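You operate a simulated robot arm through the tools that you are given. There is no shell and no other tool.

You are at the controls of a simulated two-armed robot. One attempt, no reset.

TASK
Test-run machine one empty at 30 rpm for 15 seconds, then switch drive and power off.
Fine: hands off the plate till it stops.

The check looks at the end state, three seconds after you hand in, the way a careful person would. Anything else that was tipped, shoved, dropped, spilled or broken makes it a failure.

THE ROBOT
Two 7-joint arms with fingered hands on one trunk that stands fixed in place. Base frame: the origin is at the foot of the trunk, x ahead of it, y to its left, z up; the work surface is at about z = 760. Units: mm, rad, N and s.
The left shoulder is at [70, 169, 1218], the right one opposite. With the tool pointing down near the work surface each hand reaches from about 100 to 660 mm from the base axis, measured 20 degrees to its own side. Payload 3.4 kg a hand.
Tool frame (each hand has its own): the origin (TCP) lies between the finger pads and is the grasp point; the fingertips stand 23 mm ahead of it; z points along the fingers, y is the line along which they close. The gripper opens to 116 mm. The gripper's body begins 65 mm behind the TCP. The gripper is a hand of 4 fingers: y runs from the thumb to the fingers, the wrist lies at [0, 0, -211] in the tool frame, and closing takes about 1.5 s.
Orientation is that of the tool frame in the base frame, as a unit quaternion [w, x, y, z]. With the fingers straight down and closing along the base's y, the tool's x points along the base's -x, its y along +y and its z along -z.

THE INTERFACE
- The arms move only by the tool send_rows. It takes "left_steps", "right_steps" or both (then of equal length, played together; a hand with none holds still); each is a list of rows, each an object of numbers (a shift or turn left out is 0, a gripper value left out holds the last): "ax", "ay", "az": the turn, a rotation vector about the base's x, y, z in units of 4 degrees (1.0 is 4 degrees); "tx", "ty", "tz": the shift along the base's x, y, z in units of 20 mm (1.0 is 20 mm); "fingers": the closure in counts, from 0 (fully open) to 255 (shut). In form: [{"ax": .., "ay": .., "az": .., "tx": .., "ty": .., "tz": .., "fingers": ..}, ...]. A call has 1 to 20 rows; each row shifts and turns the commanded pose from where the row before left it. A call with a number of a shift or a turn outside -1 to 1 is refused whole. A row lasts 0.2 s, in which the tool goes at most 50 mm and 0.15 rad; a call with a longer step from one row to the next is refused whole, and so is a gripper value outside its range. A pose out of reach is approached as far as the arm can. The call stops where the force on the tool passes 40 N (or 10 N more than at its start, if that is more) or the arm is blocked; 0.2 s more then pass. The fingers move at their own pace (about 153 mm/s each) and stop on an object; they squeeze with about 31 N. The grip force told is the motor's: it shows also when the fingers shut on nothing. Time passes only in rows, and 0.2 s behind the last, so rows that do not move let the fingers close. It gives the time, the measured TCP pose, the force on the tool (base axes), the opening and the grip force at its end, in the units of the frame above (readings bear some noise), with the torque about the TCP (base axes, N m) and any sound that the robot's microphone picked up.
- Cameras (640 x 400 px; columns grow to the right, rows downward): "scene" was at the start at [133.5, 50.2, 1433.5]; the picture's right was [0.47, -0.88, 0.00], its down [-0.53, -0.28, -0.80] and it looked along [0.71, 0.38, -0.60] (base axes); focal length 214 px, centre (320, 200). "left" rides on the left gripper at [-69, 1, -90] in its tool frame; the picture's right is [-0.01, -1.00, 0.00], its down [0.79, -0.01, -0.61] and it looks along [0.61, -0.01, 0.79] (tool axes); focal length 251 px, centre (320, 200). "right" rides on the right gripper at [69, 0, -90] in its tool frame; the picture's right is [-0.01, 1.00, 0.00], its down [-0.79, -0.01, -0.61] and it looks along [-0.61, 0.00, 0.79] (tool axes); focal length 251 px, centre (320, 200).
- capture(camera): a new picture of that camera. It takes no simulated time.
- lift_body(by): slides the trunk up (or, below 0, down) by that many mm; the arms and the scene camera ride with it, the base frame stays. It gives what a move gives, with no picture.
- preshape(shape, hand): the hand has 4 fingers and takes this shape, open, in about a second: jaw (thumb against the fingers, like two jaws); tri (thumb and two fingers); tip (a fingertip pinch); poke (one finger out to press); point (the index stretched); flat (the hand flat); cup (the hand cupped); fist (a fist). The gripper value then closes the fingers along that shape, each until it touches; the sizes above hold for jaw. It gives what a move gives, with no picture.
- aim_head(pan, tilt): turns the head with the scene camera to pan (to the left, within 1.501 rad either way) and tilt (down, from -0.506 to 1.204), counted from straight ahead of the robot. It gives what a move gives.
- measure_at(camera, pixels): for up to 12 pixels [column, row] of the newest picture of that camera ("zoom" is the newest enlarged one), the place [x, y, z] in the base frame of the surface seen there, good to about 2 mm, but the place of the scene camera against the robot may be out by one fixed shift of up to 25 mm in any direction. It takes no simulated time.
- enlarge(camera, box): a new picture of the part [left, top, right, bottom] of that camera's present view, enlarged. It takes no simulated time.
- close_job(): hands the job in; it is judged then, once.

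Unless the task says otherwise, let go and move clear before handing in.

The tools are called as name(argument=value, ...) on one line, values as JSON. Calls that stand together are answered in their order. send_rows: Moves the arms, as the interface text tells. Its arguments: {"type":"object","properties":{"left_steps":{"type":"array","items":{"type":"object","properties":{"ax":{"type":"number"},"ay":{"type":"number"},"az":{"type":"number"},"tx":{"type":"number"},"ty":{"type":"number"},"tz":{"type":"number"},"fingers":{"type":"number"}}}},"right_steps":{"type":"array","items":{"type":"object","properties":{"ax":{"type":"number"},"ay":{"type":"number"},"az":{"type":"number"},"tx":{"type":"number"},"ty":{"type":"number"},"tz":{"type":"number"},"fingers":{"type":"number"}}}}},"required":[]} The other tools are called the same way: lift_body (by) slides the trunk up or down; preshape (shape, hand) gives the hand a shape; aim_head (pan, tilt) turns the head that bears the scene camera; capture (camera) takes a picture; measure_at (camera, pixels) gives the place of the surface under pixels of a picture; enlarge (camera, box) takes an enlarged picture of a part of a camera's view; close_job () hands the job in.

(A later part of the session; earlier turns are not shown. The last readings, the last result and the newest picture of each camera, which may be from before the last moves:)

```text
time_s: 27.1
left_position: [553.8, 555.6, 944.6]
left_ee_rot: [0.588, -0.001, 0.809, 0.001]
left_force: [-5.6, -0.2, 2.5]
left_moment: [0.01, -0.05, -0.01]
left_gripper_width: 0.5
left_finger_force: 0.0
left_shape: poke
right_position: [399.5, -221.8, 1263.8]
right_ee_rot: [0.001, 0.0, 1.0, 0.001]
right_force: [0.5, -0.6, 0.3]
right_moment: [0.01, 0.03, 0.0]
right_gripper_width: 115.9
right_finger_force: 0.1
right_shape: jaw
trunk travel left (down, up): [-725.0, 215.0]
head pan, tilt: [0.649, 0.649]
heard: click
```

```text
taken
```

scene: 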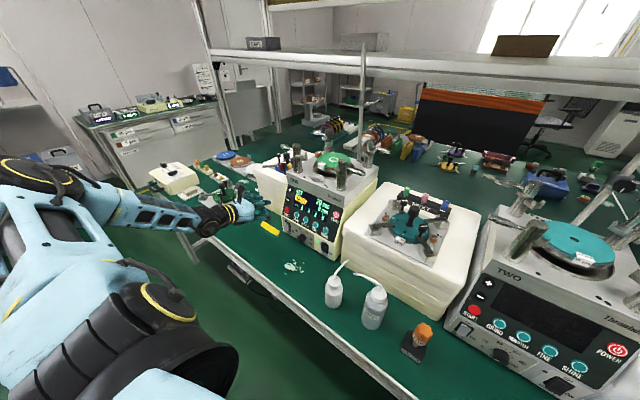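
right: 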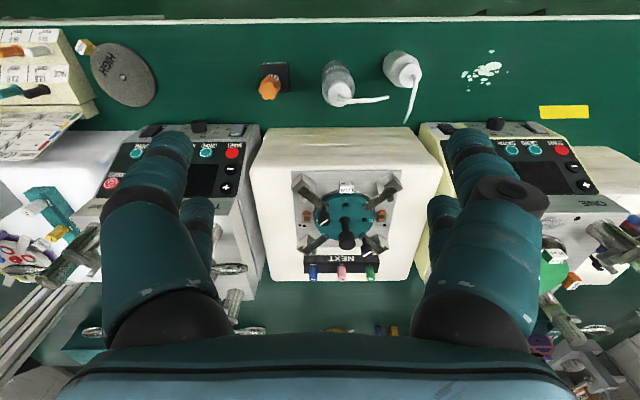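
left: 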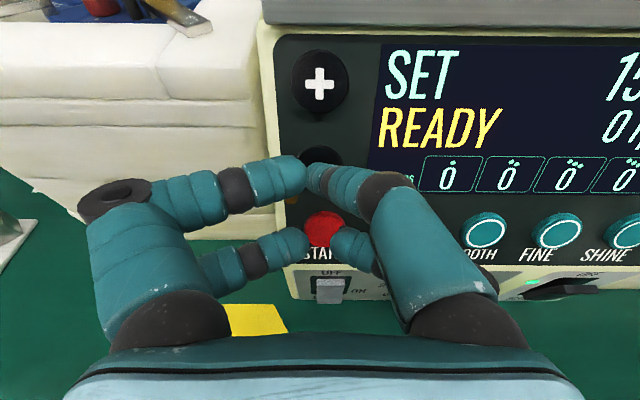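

One click and the display's seconds now start "15". I'll back off and read the whole display.

send_rows(left_steps=[{"tx": -0.3, "tz": 0.13}, {"tx": -0.9, "tz": 0.4}, {"tx": -1, "tz": 0.4}, {"tx": -1, "tz": 0.4}, {"tx": -1, "ty": -0.3, "tz": 0.2}, {"tx": 0}])

capture(camera="left")

enlarge(camera="scene", box=[250, 170, 350, 250])

```text
time_s: 28.5
left_position: [470.7, 549.9, 973.9]
left_ee_rot: [0.588, 0.0, 0.809, 0.0]
left_force: [0.0, 0.4, 0.3]
left_moment: [-0.01, 0.0, 0.01]
left_gripper_width: 0.2
left_finger_force: 0.1
left_shape: poke
right_position: [402.7, -222.3, 1263.5]
right_ee_rot: [0.0, 0.0, 1.0, 0.001]
right_force: [0.8, -0.4, 0.3]
right_moment: [-0.01, -0.02, 0.01]
right_gripper_width: 115.9
right_finger_force: 0.0
right_shape: jaw
trunk travel left (down, up): [-725.0, 215.0]
head pan, tilt: [0.649, 0.649]
```

```text
taken
```

left: 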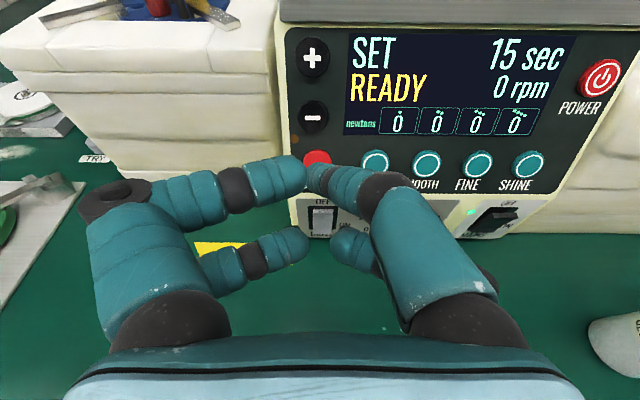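

```text
5.00 times, centred on (300, 210) of scene
```

zoom: 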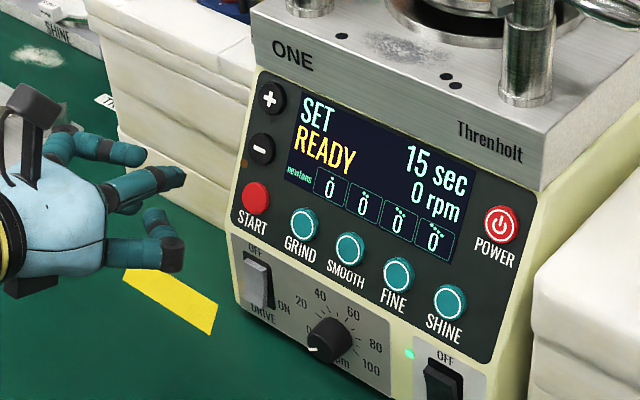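

Time is set to 15 sec. Next is the dial: I'll form the jaw shape, move in front of the knob and look at it closely.

preshape(shape="jaw", hand="left")

send_rows(left_steps=[{"tx": -0.5, "ty": -0.9, "tz": -0.6}, {"tx": -0.5, "ty": -0.9, "tz": -0.6}, {"tx": -0.5, "ty": -0.9, "tz": -0.6}, {"tx": -0.5, "ty": -0.9, "tz": -0.6}, {"tx": -0.5, "ty": -0.9, "tz": -0.6}, {"tx": 0}])

capture(camera="left")

enlarge(camera="left", box=[230, 100, 430, 220])

```text
time_s: 29.4
left_position: [471.0, 549.7, 974.4]
left_ee_rot: [0.588, 0.0, 0.809, 0.0]
left_force: [0.0, -0.3, -0.1]
left_moment: [-0.04, -0.02, 0.0]
left_gripper_width: 116.1
left_finger_force: 0.0
left_shape: jaw
right_position: [402.3, -221.2, 1263.4]
right_ee_rot: [0.0, 0.0, 1.0, 0.0]
right_force: [0.2, -0.3, -1.0]
right_moment: [-0.02, -0.01, 0.02]
right_gripper_width: 115.9
right_finger_force: 0.0
right_shape: jaw
trunk travel left (down, up): [-725.0, 215.0]
head pan, tilt: [0.649, 0.649]
```

```text
time_s: 30.8
left_position: [420.2, 459.1, 914.3]
left_ee_rot: [0.588, -0.001, 0.809, 0.001]
left_force: [0.0, -0.5, -0.1]
left_moment: [-0.01, 0.02, 0.02]
left_gripper_width: 116.0
left_finger_force: 0.1
left_shape: jaw
right_position: [401.3, -221.0, 1263.1]
right_ee_rot: [0.0, -0.001, 1.0, 0.0]
right_force: [-0.3, 0.7, -0.6]
right_moment: [-0.02, -0.02, 0.01]
right_gripper_width: 116.1
right_finger_force: 0.0
right_shape: jaw
trunk travel left (down, up): [-725.0, 215.0]
head pan, tilt: [0.649, 0.649]
```

```text
taken
```

left: 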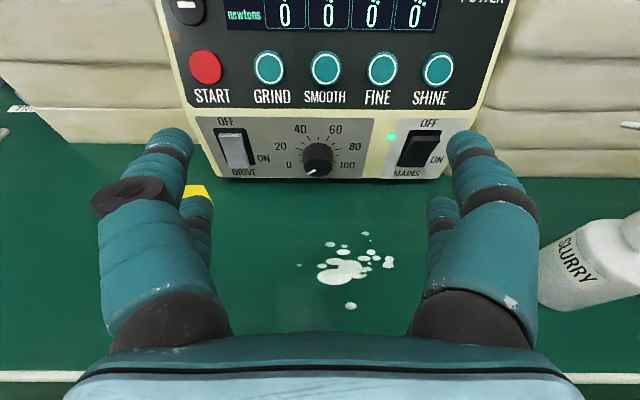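

```text
3.20 times, centred on (330, 160) of left
```

zoom: 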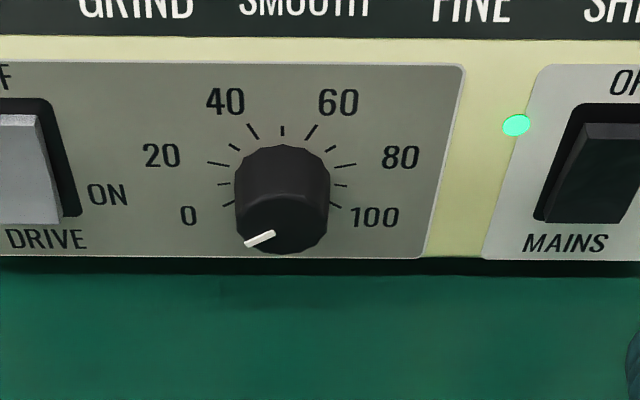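

The dial's ticks are clear: 0 at (229,203), 30 at (234,147), 50 at top (282,130), 24° per 10 rpm; the white pointer is at 0. I'll measure the knob and the lower panel plane.

measure_at(camera="zoom", pixels=[[282, 222], [282, 205], [282, 243], [255, 225], [310, 225], [282, 165], [240, 190], [326, 190], [190, 100], [190, 235], [400, 100], [400, 240]])

enlarge(camera="left", box=[280, 110, 360, 190])

```text
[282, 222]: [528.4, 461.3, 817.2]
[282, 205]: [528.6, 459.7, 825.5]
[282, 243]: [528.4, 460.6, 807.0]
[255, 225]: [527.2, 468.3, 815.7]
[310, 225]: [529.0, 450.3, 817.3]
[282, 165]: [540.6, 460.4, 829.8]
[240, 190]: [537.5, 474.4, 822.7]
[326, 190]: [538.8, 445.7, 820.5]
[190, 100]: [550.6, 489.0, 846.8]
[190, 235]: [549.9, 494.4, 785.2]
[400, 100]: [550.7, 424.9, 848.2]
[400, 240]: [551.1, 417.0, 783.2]
```

```text
5.00 times, centred on (320, 150) of left
```

zoom: 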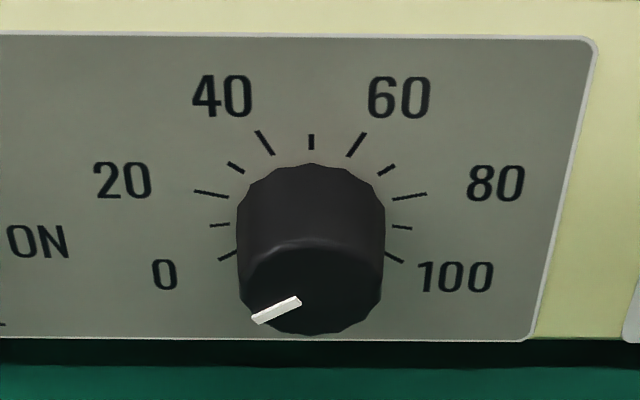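

The lower panel is vertical at x≈550.5. The knob's axis lies along x at y≈460, z≈816, about 29 mm across and 22 mm proud. I'll measure the digits' places in the open jaw to choose a grip shape.

measure_at(camera="left", pixels=[[170, 133], [188, 150], [160, 165], [195, 195], [208, 205], [205, 230], [470, 135], [452, 150], [480, 165], [442, 198], [430, 208], [436, 235]])

preshape(shape="tip", hand="left")

capture(camera="left")

enlarge(camera="scene", box=[230, 170, 350, 270])

```text
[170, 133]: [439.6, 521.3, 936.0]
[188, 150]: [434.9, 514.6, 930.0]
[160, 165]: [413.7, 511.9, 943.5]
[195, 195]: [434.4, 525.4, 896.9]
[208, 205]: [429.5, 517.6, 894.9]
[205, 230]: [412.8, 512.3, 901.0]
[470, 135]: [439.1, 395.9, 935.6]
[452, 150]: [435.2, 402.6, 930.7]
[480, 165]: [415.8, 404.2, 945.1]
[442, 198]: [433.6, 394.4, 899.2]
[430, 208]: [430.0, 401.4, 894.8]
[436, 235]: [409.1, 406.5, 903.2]
```

```text
time_s: 31.7
left_position: [421.0, 457.2, 914.1]
left_ee_rot: [0.588, 0.0, 0.809, 0.0]
left_force: [0.6, -0.3, 0.1]
left_moment: [0.0, 0.04, 0.0]
left_gripper_width: 115.8
left_finger_force: 0.0
left_shape: tip
right_position: [402.4, -221.1, 1262.9]
right_ee_rot: [0.0, 0.001, 1.0, 0.0]
right_force: [-0.4, -0.4, 0.3]
right_moment: [0.03, -0.01, 0.02]
right_gripper_width: 116.0
right_finger_force: 0.1
right_shape: jaw
trunk travel left (down, up): [-725.0, 215.0]
head pan, tilt: [0.649, 0.649]
```

```text
taken
```

left: 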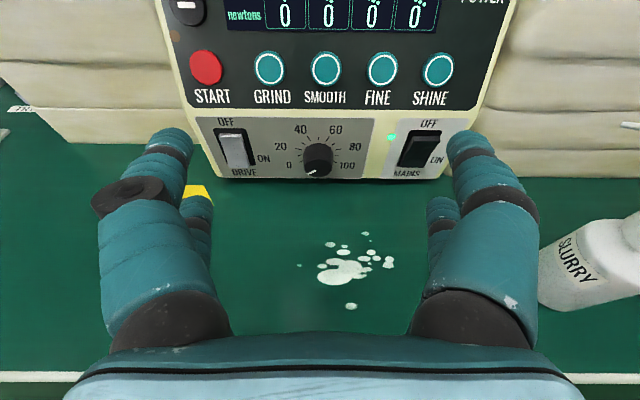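

```text
4.00 times, centred on (290, 220) of scene
```

zoom: 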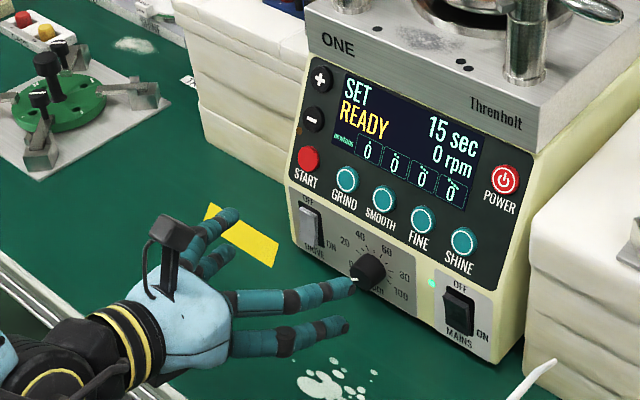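

The open tip shape looks just like the jaw. I'll close it partway in free air here to see how the digits come together.

send_rows(left_steps=[{"fingers": 190}, {"fingers": 190}, {"fingers": 190}, {"fingers": 190}, {"fingers": 190}, {"fingers": 190}, {"fingers": 190}, {"fingers": 190}])

capture(camera="left")

enlarge(camera="scene", box=[230, 170, 350, 270])

```text
time_s: 33.5
left_position: [419.9, 458.5, 914.3]
left_ee_rot: [0.588, 0.0, 0.809, 0.0]
left_force: [-0.4, 0.2, -0.5]
left_moment: [0.01, 0.0, 0.0]
left_gripper_width: 29.9
left_finger_force: 0.1
left_shape: tip
right_position: [401.7, -223.3, 1262.4]
right_ee_rot: [0.0, 0.001, 1.0, 0.0]
right_force: [0.7, 0.5, -0.2]
right_moment: [0.01, -0.01, -0.04]
right_gripper_width: 115.9
right_finger_force: 0.1
right_shape: jaw
trunk travel left (down, up): [-725.0, 215.0]
head pan, tilt: [0.649, 0.649]
```

```text
taken
```

left: 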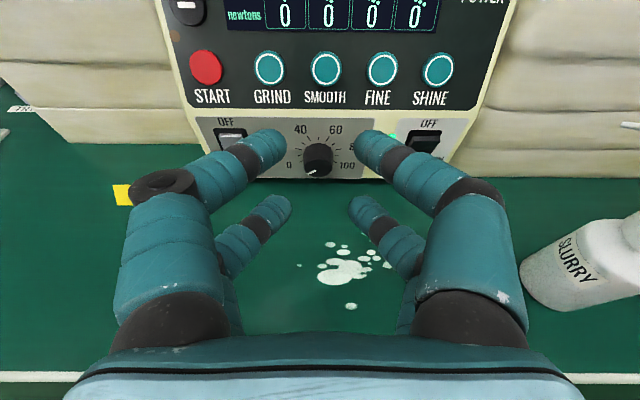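

```text
4.00 times, centred on (290, 220) of scene
```

zoom: 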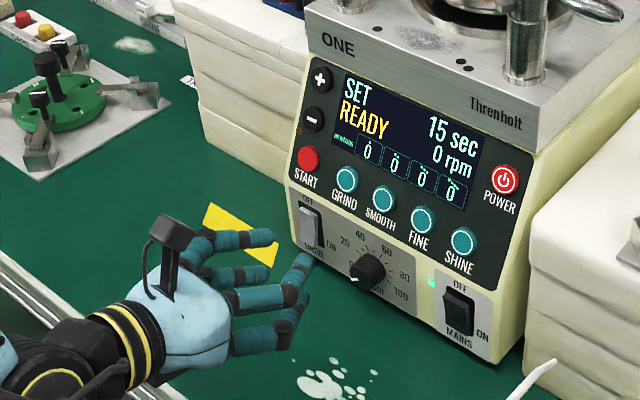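

At 190 counts both pairs close alike (opening 29.9). I'll measure the tips to see whether upper and lower pairs straddle the tool axis.

measure_at(camera="left", pixels=[[268, 135], [280, 148], [262, 158], [372, 135], [360, 148], [380, 160], [272, 202], [285, 208], [265, 220], [360, 200], [353, 210], [370, 222]])

preshape(shape="tri", hand="left")

send_rows(left_steps=[{"fingers": 190}, {"fingers": 190}, {"fingers": 190}, {"fingers": 190}, {"fingers": 190}, {"fingers": 190}, {"fingers": 190}, {"fingers": 190}])

capture(camera="left")

```text
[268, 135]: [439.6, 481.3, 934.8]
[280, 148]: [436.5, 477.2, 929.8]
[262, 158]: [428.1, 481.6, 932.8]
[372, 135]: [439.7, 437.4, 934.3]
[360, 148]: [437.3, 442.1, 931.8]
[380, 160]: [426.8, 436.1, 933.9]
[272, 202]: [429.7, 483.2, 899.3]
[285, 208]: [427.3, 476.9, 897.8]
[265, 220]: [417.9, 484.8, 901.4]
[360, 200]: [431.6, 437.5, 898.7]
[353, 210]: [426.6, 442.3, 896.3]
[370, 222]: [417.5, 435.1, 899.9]
```

```text
time_s: 34.4
left_position: [419.9, 458.8, 914.9]
left_ee_rot: [0.588, 0.0, 0.809, 0.0]
left_force: [-0.3, 0.1, -0.7]
left_moment: [0.0, 0.02, -0.01]
left_gripper_width: 115.9
left_finger_force: 0.0
left_shape: tri
right_position: [401.8, -221.2, 1262.9]
right_ee_rot: [0.0, 0.0, 1.0, 0.001]
right_force: [-0.5, -0.2, 0.5]
right_moment: [0.01, 0.01, 0.02]
right_gripper_width: 116.0
right_finger_force: 0.1
right_shape: jaw
trunk travel left (down, up): [-725.0, 215.0]
head pan, tilt: [0.649, 0.649]
```

```text
time_s: 36.2
left_position: [419.6, 458.3, 915.6]
left_ee_rot: [0.587, 0.001, 0.809, 0.0]
left_force: [0.2, 0.1, -0.7]
left_moment: [0.01, 0.01, -0.01]
left_gripper_width: 30.0
left_finger_force: 0.0
left_shape: tri
right_position: [402.1, -222.5, 1263.7]
right_ee_rot: [0.0, 0.0, 1.0, 0.0]
right_force: [-0.5, -0.2, 0.3]
right_moment: [-0.01, -0.01, 0.02]
right_gripper_width: 116.0
right_finger_force: 0.0
right_shape: jaw
trunk travel left (down, up): [-725.0, 215.0]
head pan, tilt: [0.649, 0.649]
```

```text
taken
```

left: 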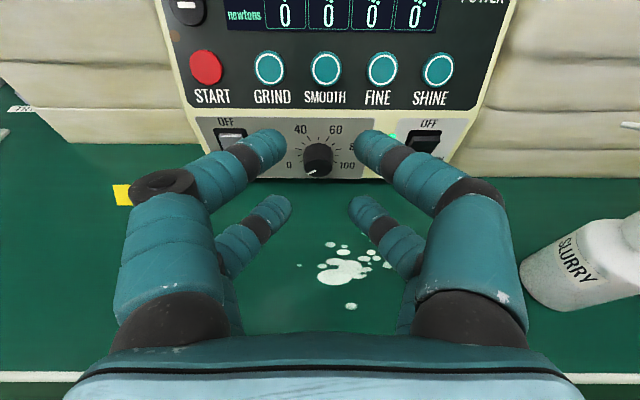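

All the shapes close as two pairs straddling the axis by about ±18 mm, which makes a good four-point grip on the 29 mm knob. I'll use jaw at a 60 mm opening, level the tool to 10° down and pre-roll −36°, ready for a 72° clockwise stroke.

preshape(shape="jaw", hand="left")

send_rows(left_steps=[{"ay": -1, "fingers": 123}, {"ay": -1}, {"ax": -1}, {"ax": -1}, {"ax": -1}, {"ax": -1}, {"ax": -1}, {"ax": -1}, {"ax": -1}, {"ax": -1}, {"ax": -1}, {"tx": 0}])

capture(camera="left")

capture(camera="scene")

```text
time_s: 37.1
left_position: [420.8, 458.6, 914.7]
left_ee_rot: [0.587, 0.0, 0.809, 0.0]
left_force: [0.3, -1.0, -0.8]
left_moment: [0.02, 0.01, 0.01]
left_gripper_width: 115.9
left_finger_force: 0.2
left_shape: jaw
right_position: [402.7, -221.8, 1262.6]
right_ee_rot: [0.0, 0.0, 1.0, 0.0]
right_force: [0.2, -0.1, -0.3]
right_moment: [-0.01, 0.0, 0.03]
right_gripper_width: 115.8
right_finger_force: 0.1
right_shape: jaw
trunk travel left (down, up): [-725.0, 215.0]
head pan, tilt: [0.649, 0.649]
```

```text
time_s: 39.7
left_position: [421.0, 459.0, 913.8]
left_ee_rot: [0.611, -0.199, 0.728, -0.237]
left_force: [0.8, 0.3, -0.3]
left_moment: [0.01, -0.01, 0.01]
left_gripper_width: 60.9
left_finger_force: 0.0
left_shape: jaw
right_position: [402.3, -221.8, 1263.1]
right_ee_rot: [0.001, 0.0, 1.0, 0.0]
right_force: [-0.4, 0.1, -0.1]
right_moment: [0.03, -0.01, 0.04]
right_gripper_width: 115.6
right_finger_force: 0.1
right_shape: jaw
trunk travel left (down, up): [-725.0, 215.0]
head pan, tilt: [0.649, 0.649]
```

```text
taken
```

left: 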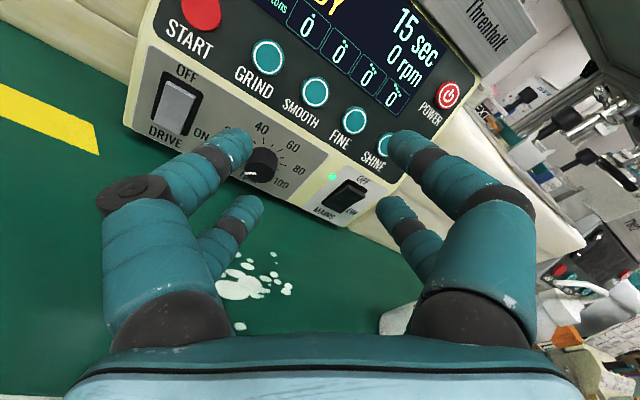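

```text
taken
```

scene: 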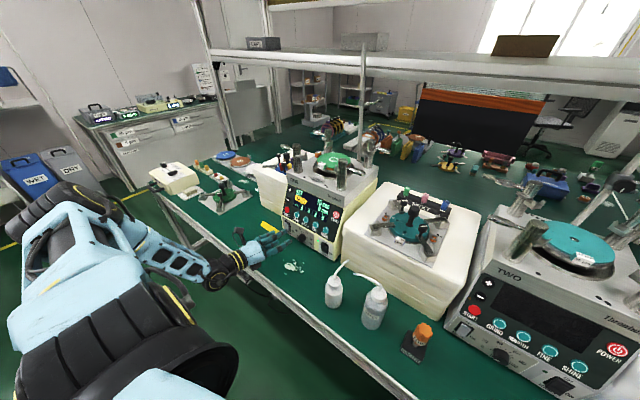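

The pre-rolled pose is reached. Now I lower the hand to the knob's axis height (z 816) while still at x≈430, well short of the panel.

send_rows(left_steps=[{"tz": -0.98, "ty": 0.012}, {"tz": -0.98, "ty": 0.012}, {"tz": -0.98, "ty": 0.012}, {"tz": -0.98, "ty": 0.012}, {"tz": -0.98, "ty": 0.012}, {"tx": 0}])

capture(camera="left")

enlarge(camera="scene", box=[190, 180, 350, 300])

```text
time_s: 41.1
left_position: [420.4, 462.0, 815.1]
left_ee_rot: [0.611, -0.199, 0.729, -0.236]
left_force: [-0.4, 0.1, 0.4]
left_moment: [-0.03, -0.01, 0.03]
left_gripper_width: 60.7
left_finger_force: 0.0
left_shape: jaw
right_position: [401.6, -222.0, 1262.5]
right_ee_rot: [0.0, 0.0, 1.0, 0.0]
right_force: [1.0, -0.8, 0.8]
right_moment: [0.01, -0.01, -0.02]
right_gripper_width: 115.7
right_finger_force: 0.1
right_shape: jaw
trunk travel left (down, up): [-725.0, 215.0]
head pan, tilt: [0.649, 0.649]
```

```text
taken
```

left: 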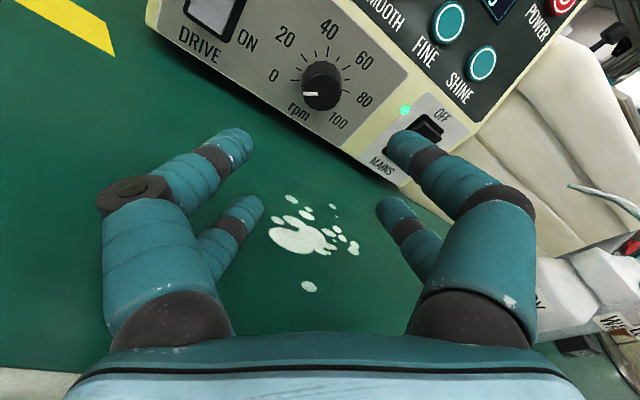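

```text
3.33 times, centred on (270, 240) of scene
```

zoom: 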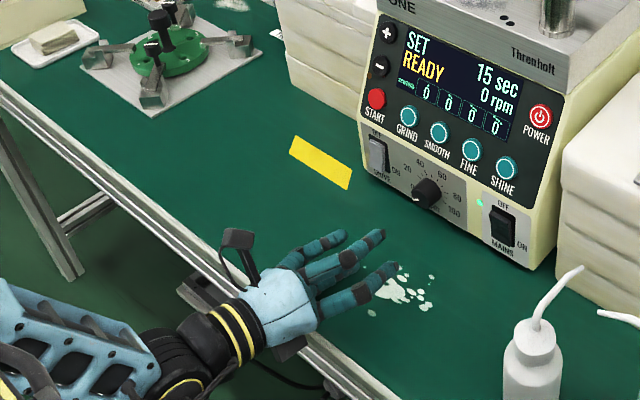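

The knob is squarely in view, but the forearm comes from low left past the table's front edge. I'll measure forearm and table-edge heights before moving forward.

measure_at(camera="zoom", pixels=[[235, 325], [205, 340], [170, 355], [190, 385], [110, 320], [60, 360], [20, 300], [190, 225], [320, 355], [360, 385], [100, 150], [285, 345]])

measure_at(camera="left", pixels=[[323, 90], [330, 68], [318, 108], [303, 90], [343, 90], [310, 160], [280, 140], [20, 372], [345, 55]])

```text
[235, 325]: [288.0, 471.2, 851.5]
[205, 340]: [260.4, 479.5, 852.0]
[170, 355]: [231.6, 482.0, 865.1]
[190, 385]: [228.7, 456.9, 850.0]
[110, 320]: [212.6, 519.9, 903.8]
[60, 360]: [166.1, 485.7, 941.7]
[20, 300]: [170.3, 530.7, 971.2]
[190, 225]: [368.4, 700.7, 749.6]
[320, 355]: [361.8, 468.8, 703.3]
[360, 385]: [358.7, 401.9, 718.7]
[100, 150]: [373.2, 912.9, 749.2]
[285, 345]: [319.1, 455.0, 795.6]
```

```text
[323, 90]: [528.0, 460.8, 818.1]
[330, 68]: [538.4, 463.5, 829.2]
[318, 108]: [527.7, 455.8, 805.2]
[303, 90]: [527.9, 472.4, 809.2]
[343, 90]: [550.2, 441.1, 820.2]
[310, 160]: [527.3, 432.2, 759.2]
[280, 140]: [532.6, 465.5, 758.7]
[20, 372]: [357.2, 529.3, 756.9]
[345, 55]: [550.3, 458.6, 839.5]
```

Table top is at 758 with its edge at x≈360, and the forearm stays well above it. I'll narrow the jaw to about 46 mm, move forward to x≈500, and check alignment before the last bit.

send_rows(left_steps=[{"tx": 0.8, "fingers": 154, "ty": -0.03}, {"tx": 0.8, "ty": -0.02}, {"tx": 0.8}, {"tx": 0.8}, {"tx": 0.6}, {"tx": 0}])

capture(camera="left")

enlarge(camera="scene", box=[230, 190, 340, 280])

```text
time_s: 42.5
left_position: [495.9, 459.8, 815.1]
left_ee_rot: [0.611, -0.198, 0.728, -0.238]
left_force: [0.0, 0.2, -0.9]
left_moment: [0.01, 0.02, 0.0]
left_gripper_width: 46.3
left_finger_force: 0.0
left_shape: jaw
right_position: [401.3, -221.5, 1263.1]
right_ee_rot: [0.0, 0.0, 1.0, 0.0]
right_force: [-0.1, 0.1, -0.3]
right_moment: [-0.03, 0.0, -0.01]
right_gripper_width: 115.7
right_finger_force: 0.0
right_shape: jaw
trunk travel left (down, up): [-725.0, 215.0]
head pan, tilt: [0.649, 0.649]
```

```text
taken
```

left: 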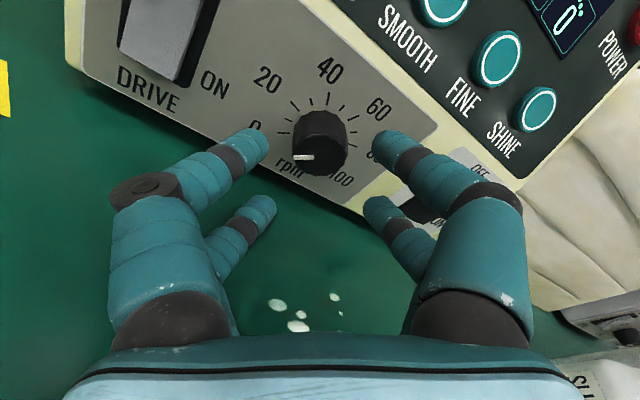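

```text
4.44 times, centred on (285, 235) of scene
```

zoom: 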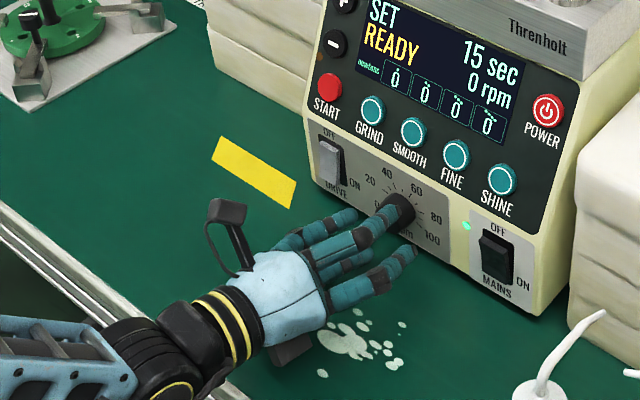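

The knob sits centred between the finger pairs at (320,150). I'll advance the last 20 mm to x≈516, then close.

send_rows(left_steps=[{"tx": 0.35, "tz": 0.03}, {"tx": 0.35}, {"tx": 0.33}, {"tx": 0}])

capture(camera="left")

enlarge(camera="scene", box=[260, 190, 340, 250])

```text
time_s: 43.5
left_position: [518.1, 459.3, 817.2]
left_ee_rot: [0.611, -0.198, 0.728, -0.238]
left_force: [-0.3, -0.4, -0.2]
left_moment: [-0.01, 0.03, -0.03]
left_gripper_width: 46.4
left_finger_force: 0.1
left_shape: jaw
right_position: [401.9, -222.0, 1262.8]
right_ee_rot: [0.0, -0.001, 1.0, 0.0]
right_force: [-0.8, -0.5, -0.3]
right_moment: [-0.03, 0.01, -0.02]
right_gripper_width: 115.5
right_finger_force: 0.0
right_shape: jaw
trunk travel left (down, up): [-725.0, 215.0]
head pan, tilt: [0.649, 0.649]
```

```text
taken
```

left: 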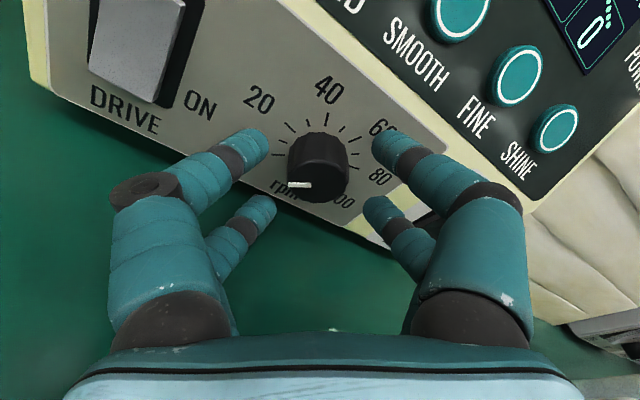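

```text
6.67 times, centred on (300, 220) of scene
```

zoom: 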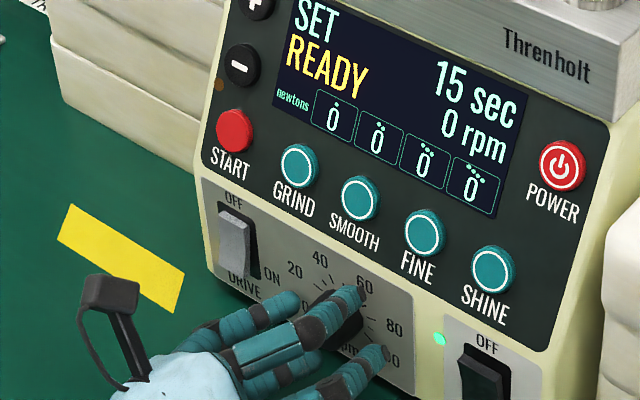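

Still aligned and no contact. I'll close on the knob.

send_rows(left_steps=[{"fingers": 235}, {"fingers": 235}, {"fingers": 235}, {"fingers": 235}, {"fingers": 235}])

capture(camera="left")

enlarge(camera="scene", box=[260, 190, 340, 250])

```text
time_s: 44.7
left_position: [517.4, 460.1, 817.2]
left_ee_rot: [0.611, -0.199, 0.729, -0.238]
left_force: [-0.6, 0.9, 1.4]
left_moment: [-0.03, 0.0, 0.0]
left_gripper_width: 10.1
left_finger_force: 0.0
left_shape: jaw
right_position: [401.1, -221.4, 1264.0]
right_ee_rot: [0.0, 0.0, 1.0, 0.001]
right_force: [-0.9, 0.0, -0.5]
right_moment: [-0.03, 0.0, 0.01]
right_gripper_width: 116.1
right_finger_force: 0.0
right_shape: jaw
trunk travel left (down, up): [-725.0, 215.0]
head pan, tilt: [0.649, 0.649]
```

```text
taken
```

left: 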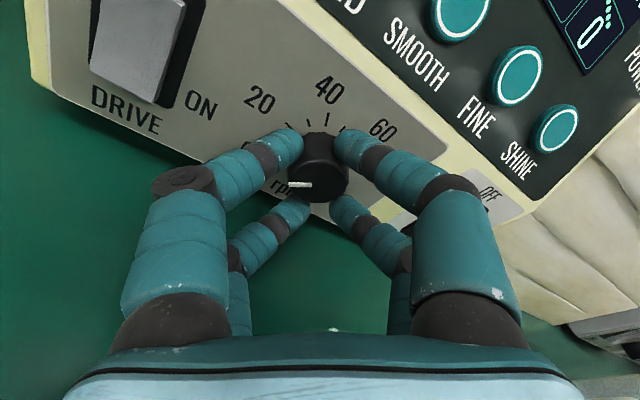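

```text
6.67 times, centred on (300, 220) of scene
```

zoom: 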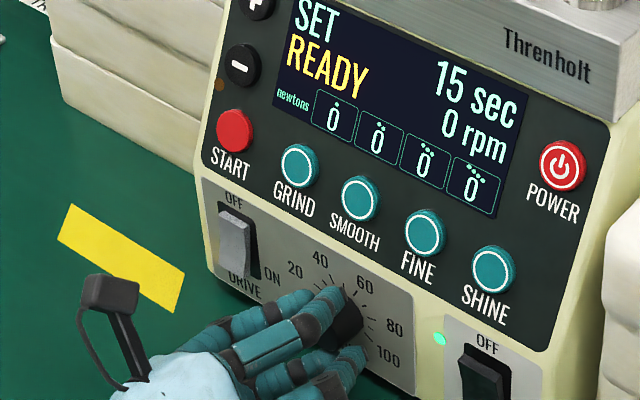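

The opening went to 10 mm with no squeeze yet; the pairs are caging the knob. I'll close fully.

send_rows(left_steps=[{"fingers": 255}, {"fingers": 255}, {"fingers": 255}, {"fingers": 255}])

capture(camera="left")

enlarge(camera="left", box=[250, 80, 400, 240])

```text
time_s: 45.7
left_position: [517.6, 462.1, 817.1]
left_ee_rot: [0.612, -0.199, 0.728, -0.237]
left_force: [6.2, 13.9, 9.6]
left_moment: [-0.02, -0.25, 0.28]
left_gripper_width: 0.0
left_finger_force: 31.0
left_shape: jaw
right_position: [401.3, -219.5, 1263.4]
right_ee_rot: [0.0, 0.0, 1.0, 0.0]
right_force: [0.5, -0.7, 0.6]
right_moment: [0.01, -0.01, -0.04]
right_gripper_width: 116.0
right_finger_force: 0.0
right_shape: jaw
trunk travel left (down, up): [-725.0, 215.0]
head pan, tilt: [0.649, 0.649]
```

```text
taken
```

left: 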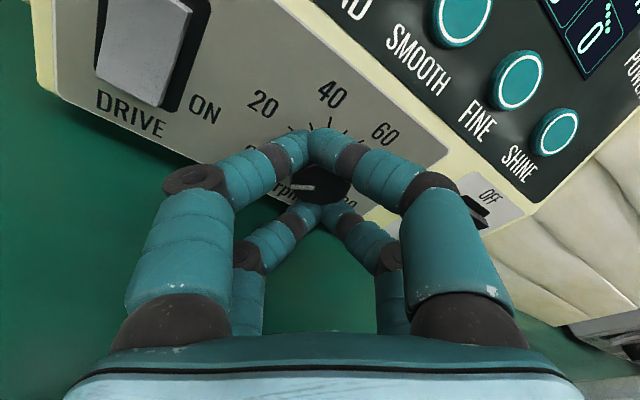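

```text
2.50 times, centred on (325, 160) of left
```

zoom: 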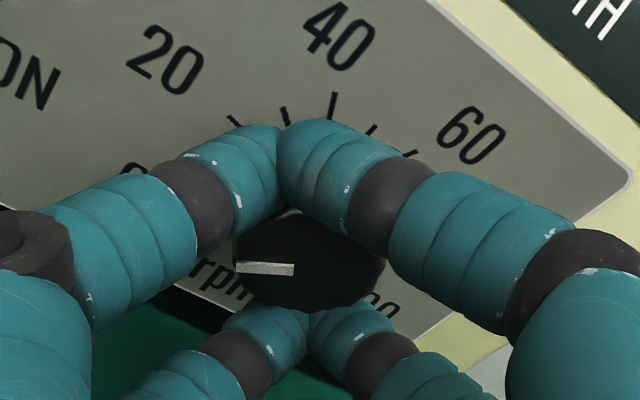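

The digits met each other above and below the knob without gripping it, since the pairs straddle it. I'll open and back off; then I'll set the lower pair's centreline (about 20 mm below the TCP) on the knob so it pinches the knob across its diameter.

send_rows(left_steps=[{"fingers": 150}, {"fingers": 150}, {"fingers": 150}, {"fingers": 150}, {"tx": -0.6}, {"tx": -0.8}, {"tx": -0.8}, {"tx": 0}])

capture(camera="left")

enlarge(camera="left", box=[230, 80, 420, 250])

```text
time_s: 47.5
left_position: [474.1, 460.7, 817.4]
left_ee_rot: [0.611, -0.199, 0.729, -0.236]
left_force: [-0.1, -0.1, -0.1]
left_moment: [0.0, 0.04, 0.04]
left_gripper_width: 47.2
left_finger_force: 0.1
left_shape: jaw
right_position: [402.5, -222.6, 1263.3]
right_ee_rot: [-0.001, 0.0, 1.0, -0.001]
right_force: [0.4, 0.1, 0.3]
right_moment: [-0.05, -0.01, 0.01]
right_gripper_width: 115.6
right_finger_force: 0.1
right_shape: jaw
trunk travel left (down, up): [-725.0, 215.0]
head pan, tilt: [0.649, 0.649]
```

```text
taken
```

left: 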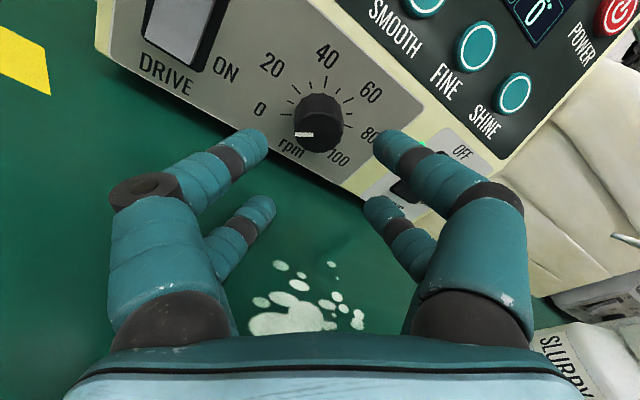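

```text
2.35 times, centred on (325, 165) of left
```

zoom: 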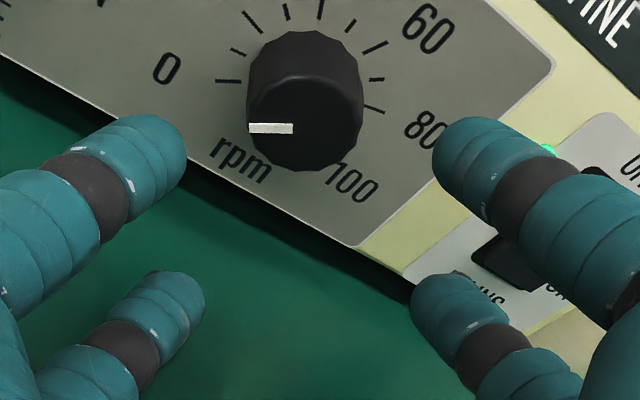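

The dial still reads 0 and nothing moved. I'll shift the hand so the lower pair brackets the knob at this roll: about +13 mm in y and +17 mm in z.

send_rows(left_steps=[{"ty": 0.33, "tz": 0.43}, {"ty": 0.33, "tz": 0.43}, {"tx": 0.5}, {"tx": 0.5}, {"tx": 0}])

capture(camera="left")

enlarge(camera="left", box=[230, 100, 420, 270])

enlarge(camera="scene", box=[260, 190, 340, 250])

```text
time_s: 48.7
left_position: [492.4, 472.5, 834.2]
left_ee_rot: [0.611, -0.199, 0.729, -0.237]
left_force: [0.4, -0.9, -0.3]
left_moment: [0.03, 0.01, 0.0]
left_gripper_width: 47.4
left_finger_force: 0.1
left_shape: jaw
right_position: [401.5, -221.3, 1264.4]
right_ee_rot: [0.001, 0.0, 1.0, 0.001]
right_force: [-0.6, -0.6, 0.6]
right_moment: [0.02, -0.01, 0.0]
right_gripper_width: 115.9
right_finger_force: 0.0
right_shape: jaw
trunk travel left (down, up): [-725.0, 215.0]
head pan, tilt: [0.649, 0.649]
```

```text
taken
```

left: 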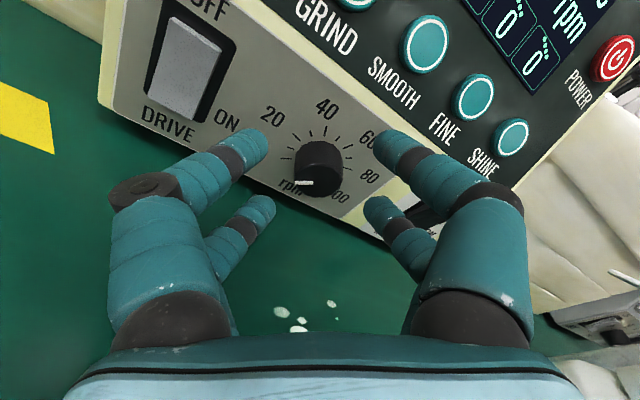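

```text
2.35 times, centred on (325, 185) of left
```

zoom: 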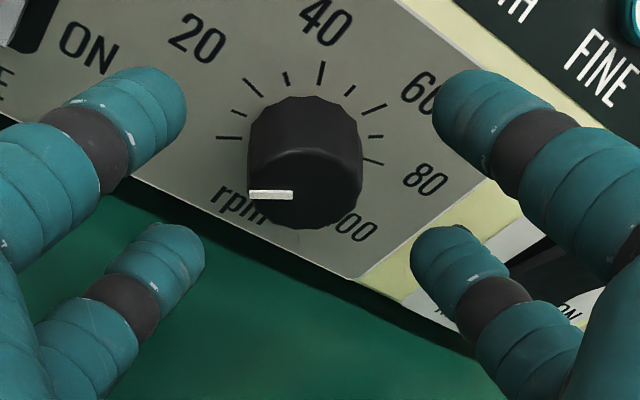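

```text
6.67 times, centred on (300, 220) of scene
```

zoom: 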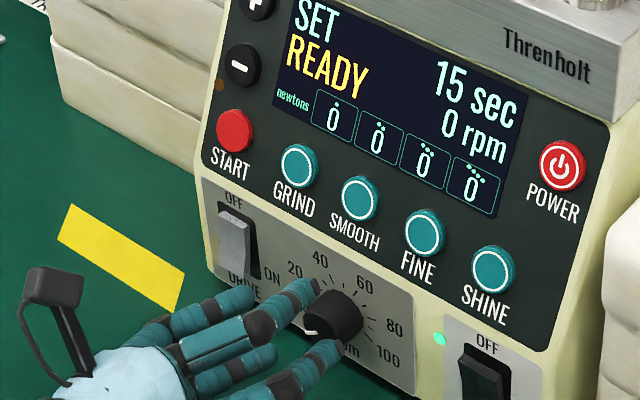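

The knob is laterally centred between the pairs. I'll advance 26 mm so the lower pair flanks it.

send_rows(left_steps=[{"tx": 0.45}, {"tx": 0.45}, {"tx": 0.4}, {"tx": 0}])

capture(camera="left")

enlarge(camera="left", box=[230, 100, 420, 270])

```text
time_s: 49.7
left_position: [518.9, 472.4, 833.2]
left_ee_rot: [0.611, -0.198, 0.728, -0.237]
left_force: [-0.3, 0.1, -0.1]
left_moment: [-0.03, 0.01, 0.01]
left_gripper_width: 47.5
left_finger_force: 0.2
left_shape: jaw
right_position: [402.0, -221.5, 1263.5]
right_ee_rot: [0.0, 0.0, 1.0, 0.0]
right_force: [-0.4, 0.5, -0.6]
right_moment: [0.04, -0.01, -0.02]
right_gripper_width: 115.7
right_finger_force: 0.1
right_shape: jaw
trunk travel left (down, up): [-725.0, 215.0]
head pan, tilt: [0.649, 0.649]
```

```text
taken
```

left: 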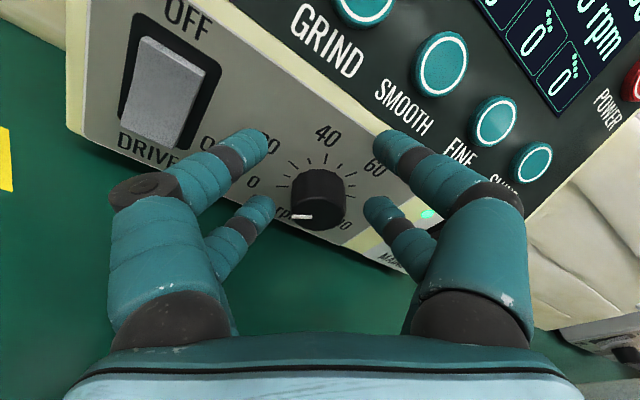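

```text
2.35 times, centred on (325, 185) of left
```

zoom: 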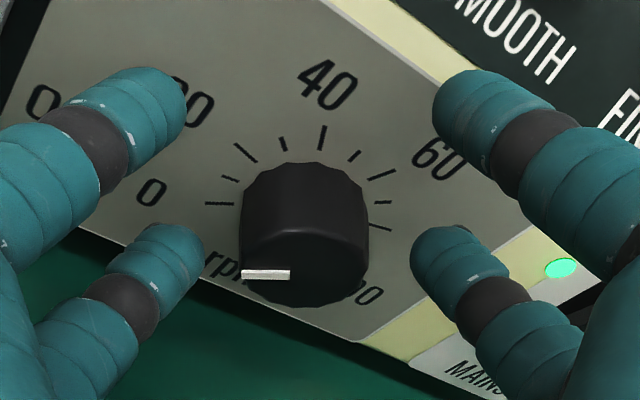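

The lower pair's tips (165,255) and (445,265) flank the knob's midline at 305. I'll close on it.

send_rows(left_steps=[{"fingers": 240}, {"fingers": 240}, {"fingers": 240}, {"fingers": 240}, {"fingers": 240}])

capture(camera="left")

enlarge(camera="left", box=[230, 100, 420, 270])

```text
time_s: 50.9
left_position: [517.3, 473.0, 834.5]
left_ee_rot: [0.611, -0.198, 0.728, -0.237]
left_force: [-6.3, 1.1, -1.3]
left_moment: [0.07, 0.07, -0.02]
left_gripper_width: 9.3
left_finger_force: 0.0
left_shape: jaw
right_position: [401.0, -220.8, 1262.8]
right_ee_rot: [0.0, 0.001, 1.0, 0.001]
right_force: [0.4, 0.4, 0.3]
right_moment: [-0.02, -0.02, -0.05]
right_gripper_width: 115.9
right_finger_force: 0.0
right_shape: jaw
trunk travel left (down, up): [-725.0, 215.0]
head pan, tilt: [0.649, 0.649]
```

```text
taken
```

left: 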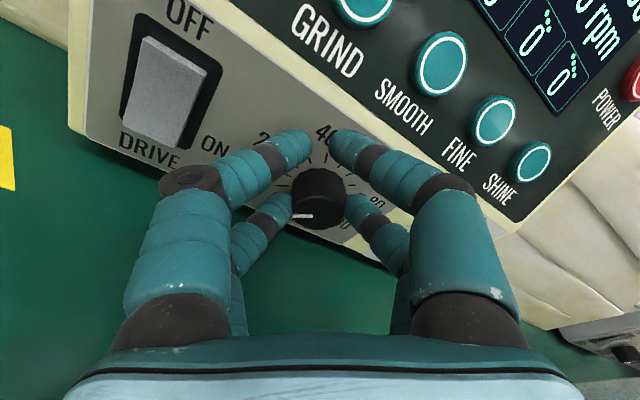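

```text
2.35 times, centred on (325, 185) of left
```

zoom: 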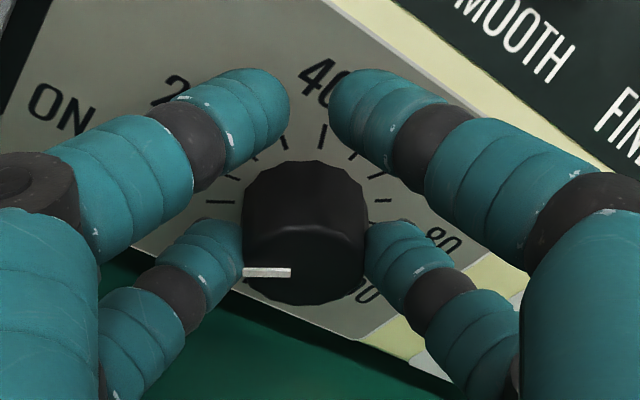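

The lower pair has stopped on the knob at both sides, (235,260) and (370,260). I'll squeeze fully.

send_rows(left_steps=[{"fingers": 255}, {"fingers": 255}, {"fingers": 255}])

enlarge(camera="left", box=[230, 100, 420, 270])

```text
time_s: 51.7
left_position: [518.8, 472.5, 834.4]
left_ee_rot: [0.611, -0.198, 0.728, -0.237]
left_force: [0.2, -0.8, 0.7]
left_moment: [0.03, -0.02, 0.01]
left_gripper_width: 0.3
left_finger_force: 31.4
left_shape: jaw
right_position: [401.9, -220.9, 1261.9]
right_ee_rot: [0.001, 0.001, 1.0, 0.0]
right_force: [0.6, 0.3, -0.2]
right_moment: [-0.01, 0.02, -0.02]
right_gripper_width: 115.7
right_finger_force: 0.1
right_shape: jaw
trunk travel left (down, up): [-725.0, 215.0]
head pan, tilt: [0.649, 0.649]
```

```text
2.35 times, centred on (325, 185) of left
```

zoom: 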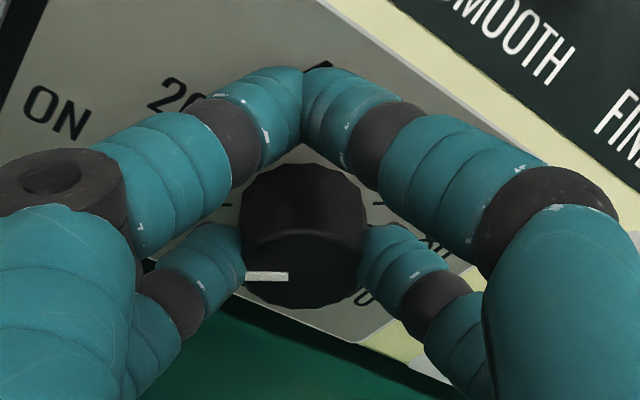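

The lower pair now squeezes the knob with no side load on the arm. I'll turn it 12° clockwise as a trial, swinging the hand about the knob's axis.

send_rows(left_steps=[{"ax": 1, "ty": -0.067, "tz": 0.045}, {"ax": 1, "ty": -0.07, "tz": 0.04}, {"ax": 1, "ty": -0.0725, "tz": 0.035}, {"tx": 0}])

capture(camera="left")

enlarge(camera="left", box=[230, 100, 420, 270])

enlarge(camera="scene", box=[260, 170, 340, 250])

```text
time_s: 52.7
left_position: [517.5, 468.0, 836.2]
left_ee_rot: [0.628, -0.133, 0.75, -0.16]
left_force: [4.6, -1.2, 0.5]
left_moment: [-0.07, -0.12, 0.02]
left_gripper_width: 0.0
left_finger_force: 30.8
left_shape: jaw
right_position: [402.6, -221.9, 1262.7]
right_ee_rot: [0.0, 0.0, 1.0, 0.0]
right_force: [0.6, -0.2, -0.8]
right_moment: [-0.03, 0.01, -0.02]
right_gripper_width: 115.9
right_finger_force: 0.0
right_shape: jaw
trunk travel left (down, up): [-725.0, 215.0]
head pan, tilt: [0.649, 0.649]
```

```text
taken
```

left: 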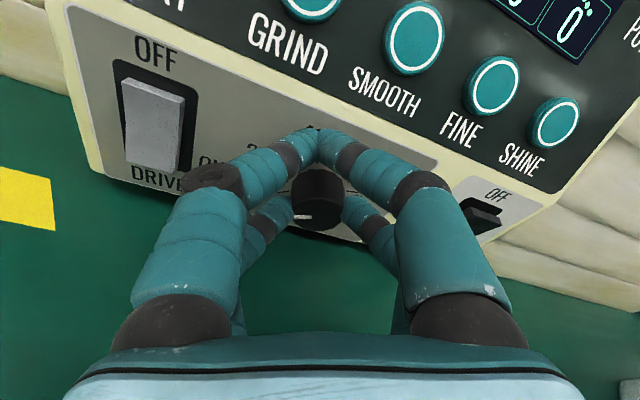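

```text
2.35 times, centred on (325, 185) of left
```

zoom: 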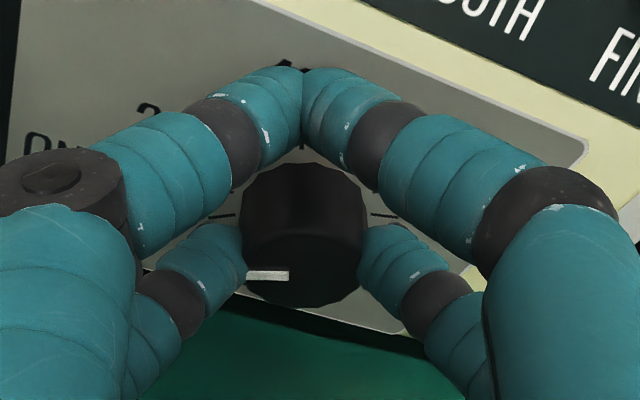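

```text
5.00 times, centred on (300, 210) of scene
```

zoom: 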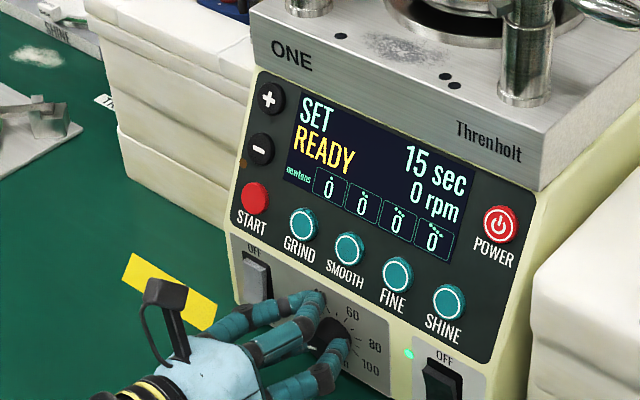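

The knob turned rigidly with the fingers, since the white mark stayed level in the hand's view; the display shows actual speed, so it still reads 0. I'll continue the stroke to just short of 30 and then check the mark against the ticks.

send_rows(left_steps=[{"ax": 1, "ty": -0.0747, "tz": 0.0303}, {"ax": 1, "ty": -0.0767, "tz": 0.0249}, {"ax": 1, "ty": -0.0782, "tz": 0.0194}, {"ax": 1, "ty": -0.0793, "tz": 0.0141}, {"ax": 1, "ty": -0.0802, "tz": 0.0084}, {"ax": 1, "ty": -0.0806, "tz": 0.0028}, {"ax": 1, "ty": -0.0806, "tz": -0.0028}, {"ax": 1, "ty": -0.0802, "tz": -0.0084}, {"tx": 0}])

capture(camera="left")

enlarge(camera="left", box=[230, 100, 420, 270])

enlarge(camera="scene", box=[260, 170, 340, 250])

```text
time_s: 54.7
left_position: [521.3, 455.8, 838.0]
left_ee_rot: [0.64, 0.046, 0.765, 0.054]
left_force: [-0.6, -3.7, -3.5]
left_moment: [-0.06, 0.06, -0.05]
left_gripper_width: 0.1
left_finger_force: 31.2
left_shape: jaw
right_position: [403.3, -220.4, 1263.5]
right_ee_rot: [0.0, 0.0, 1.0, 0.0]
right_force: [0.7, -0.6, -0.3]
right_moment: [0.01, 0.01, 0.0]
right_gripper_width: 115.8
right_finger_force: 0.0
right_shape: jaw
trunk travel left (down, up): [-725.0, 215.0]
head pan, tilt: [0.649, 0.649]
```

```text
taken
```

left: 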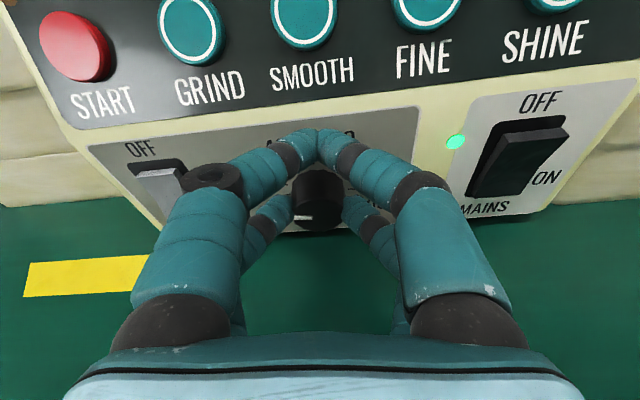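

```text
2.35 times, centred on (325, 185) of left
```

zoom: 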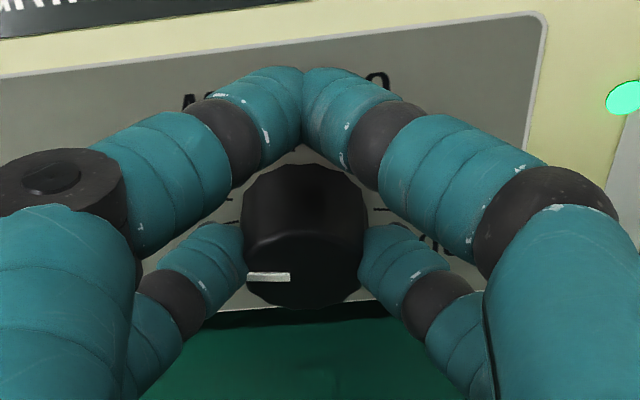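

```text
5.00 times, centred on (300, 210) of scene
```

zoom: 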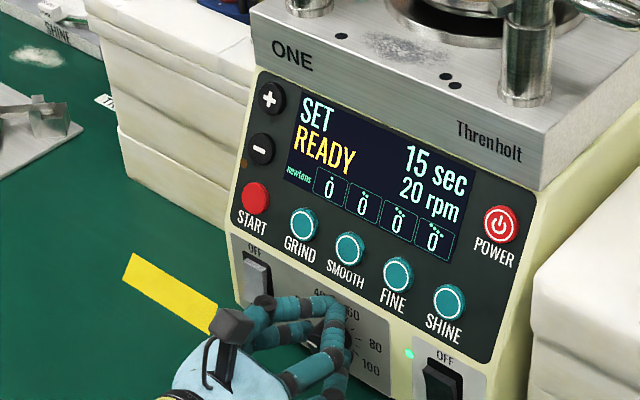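

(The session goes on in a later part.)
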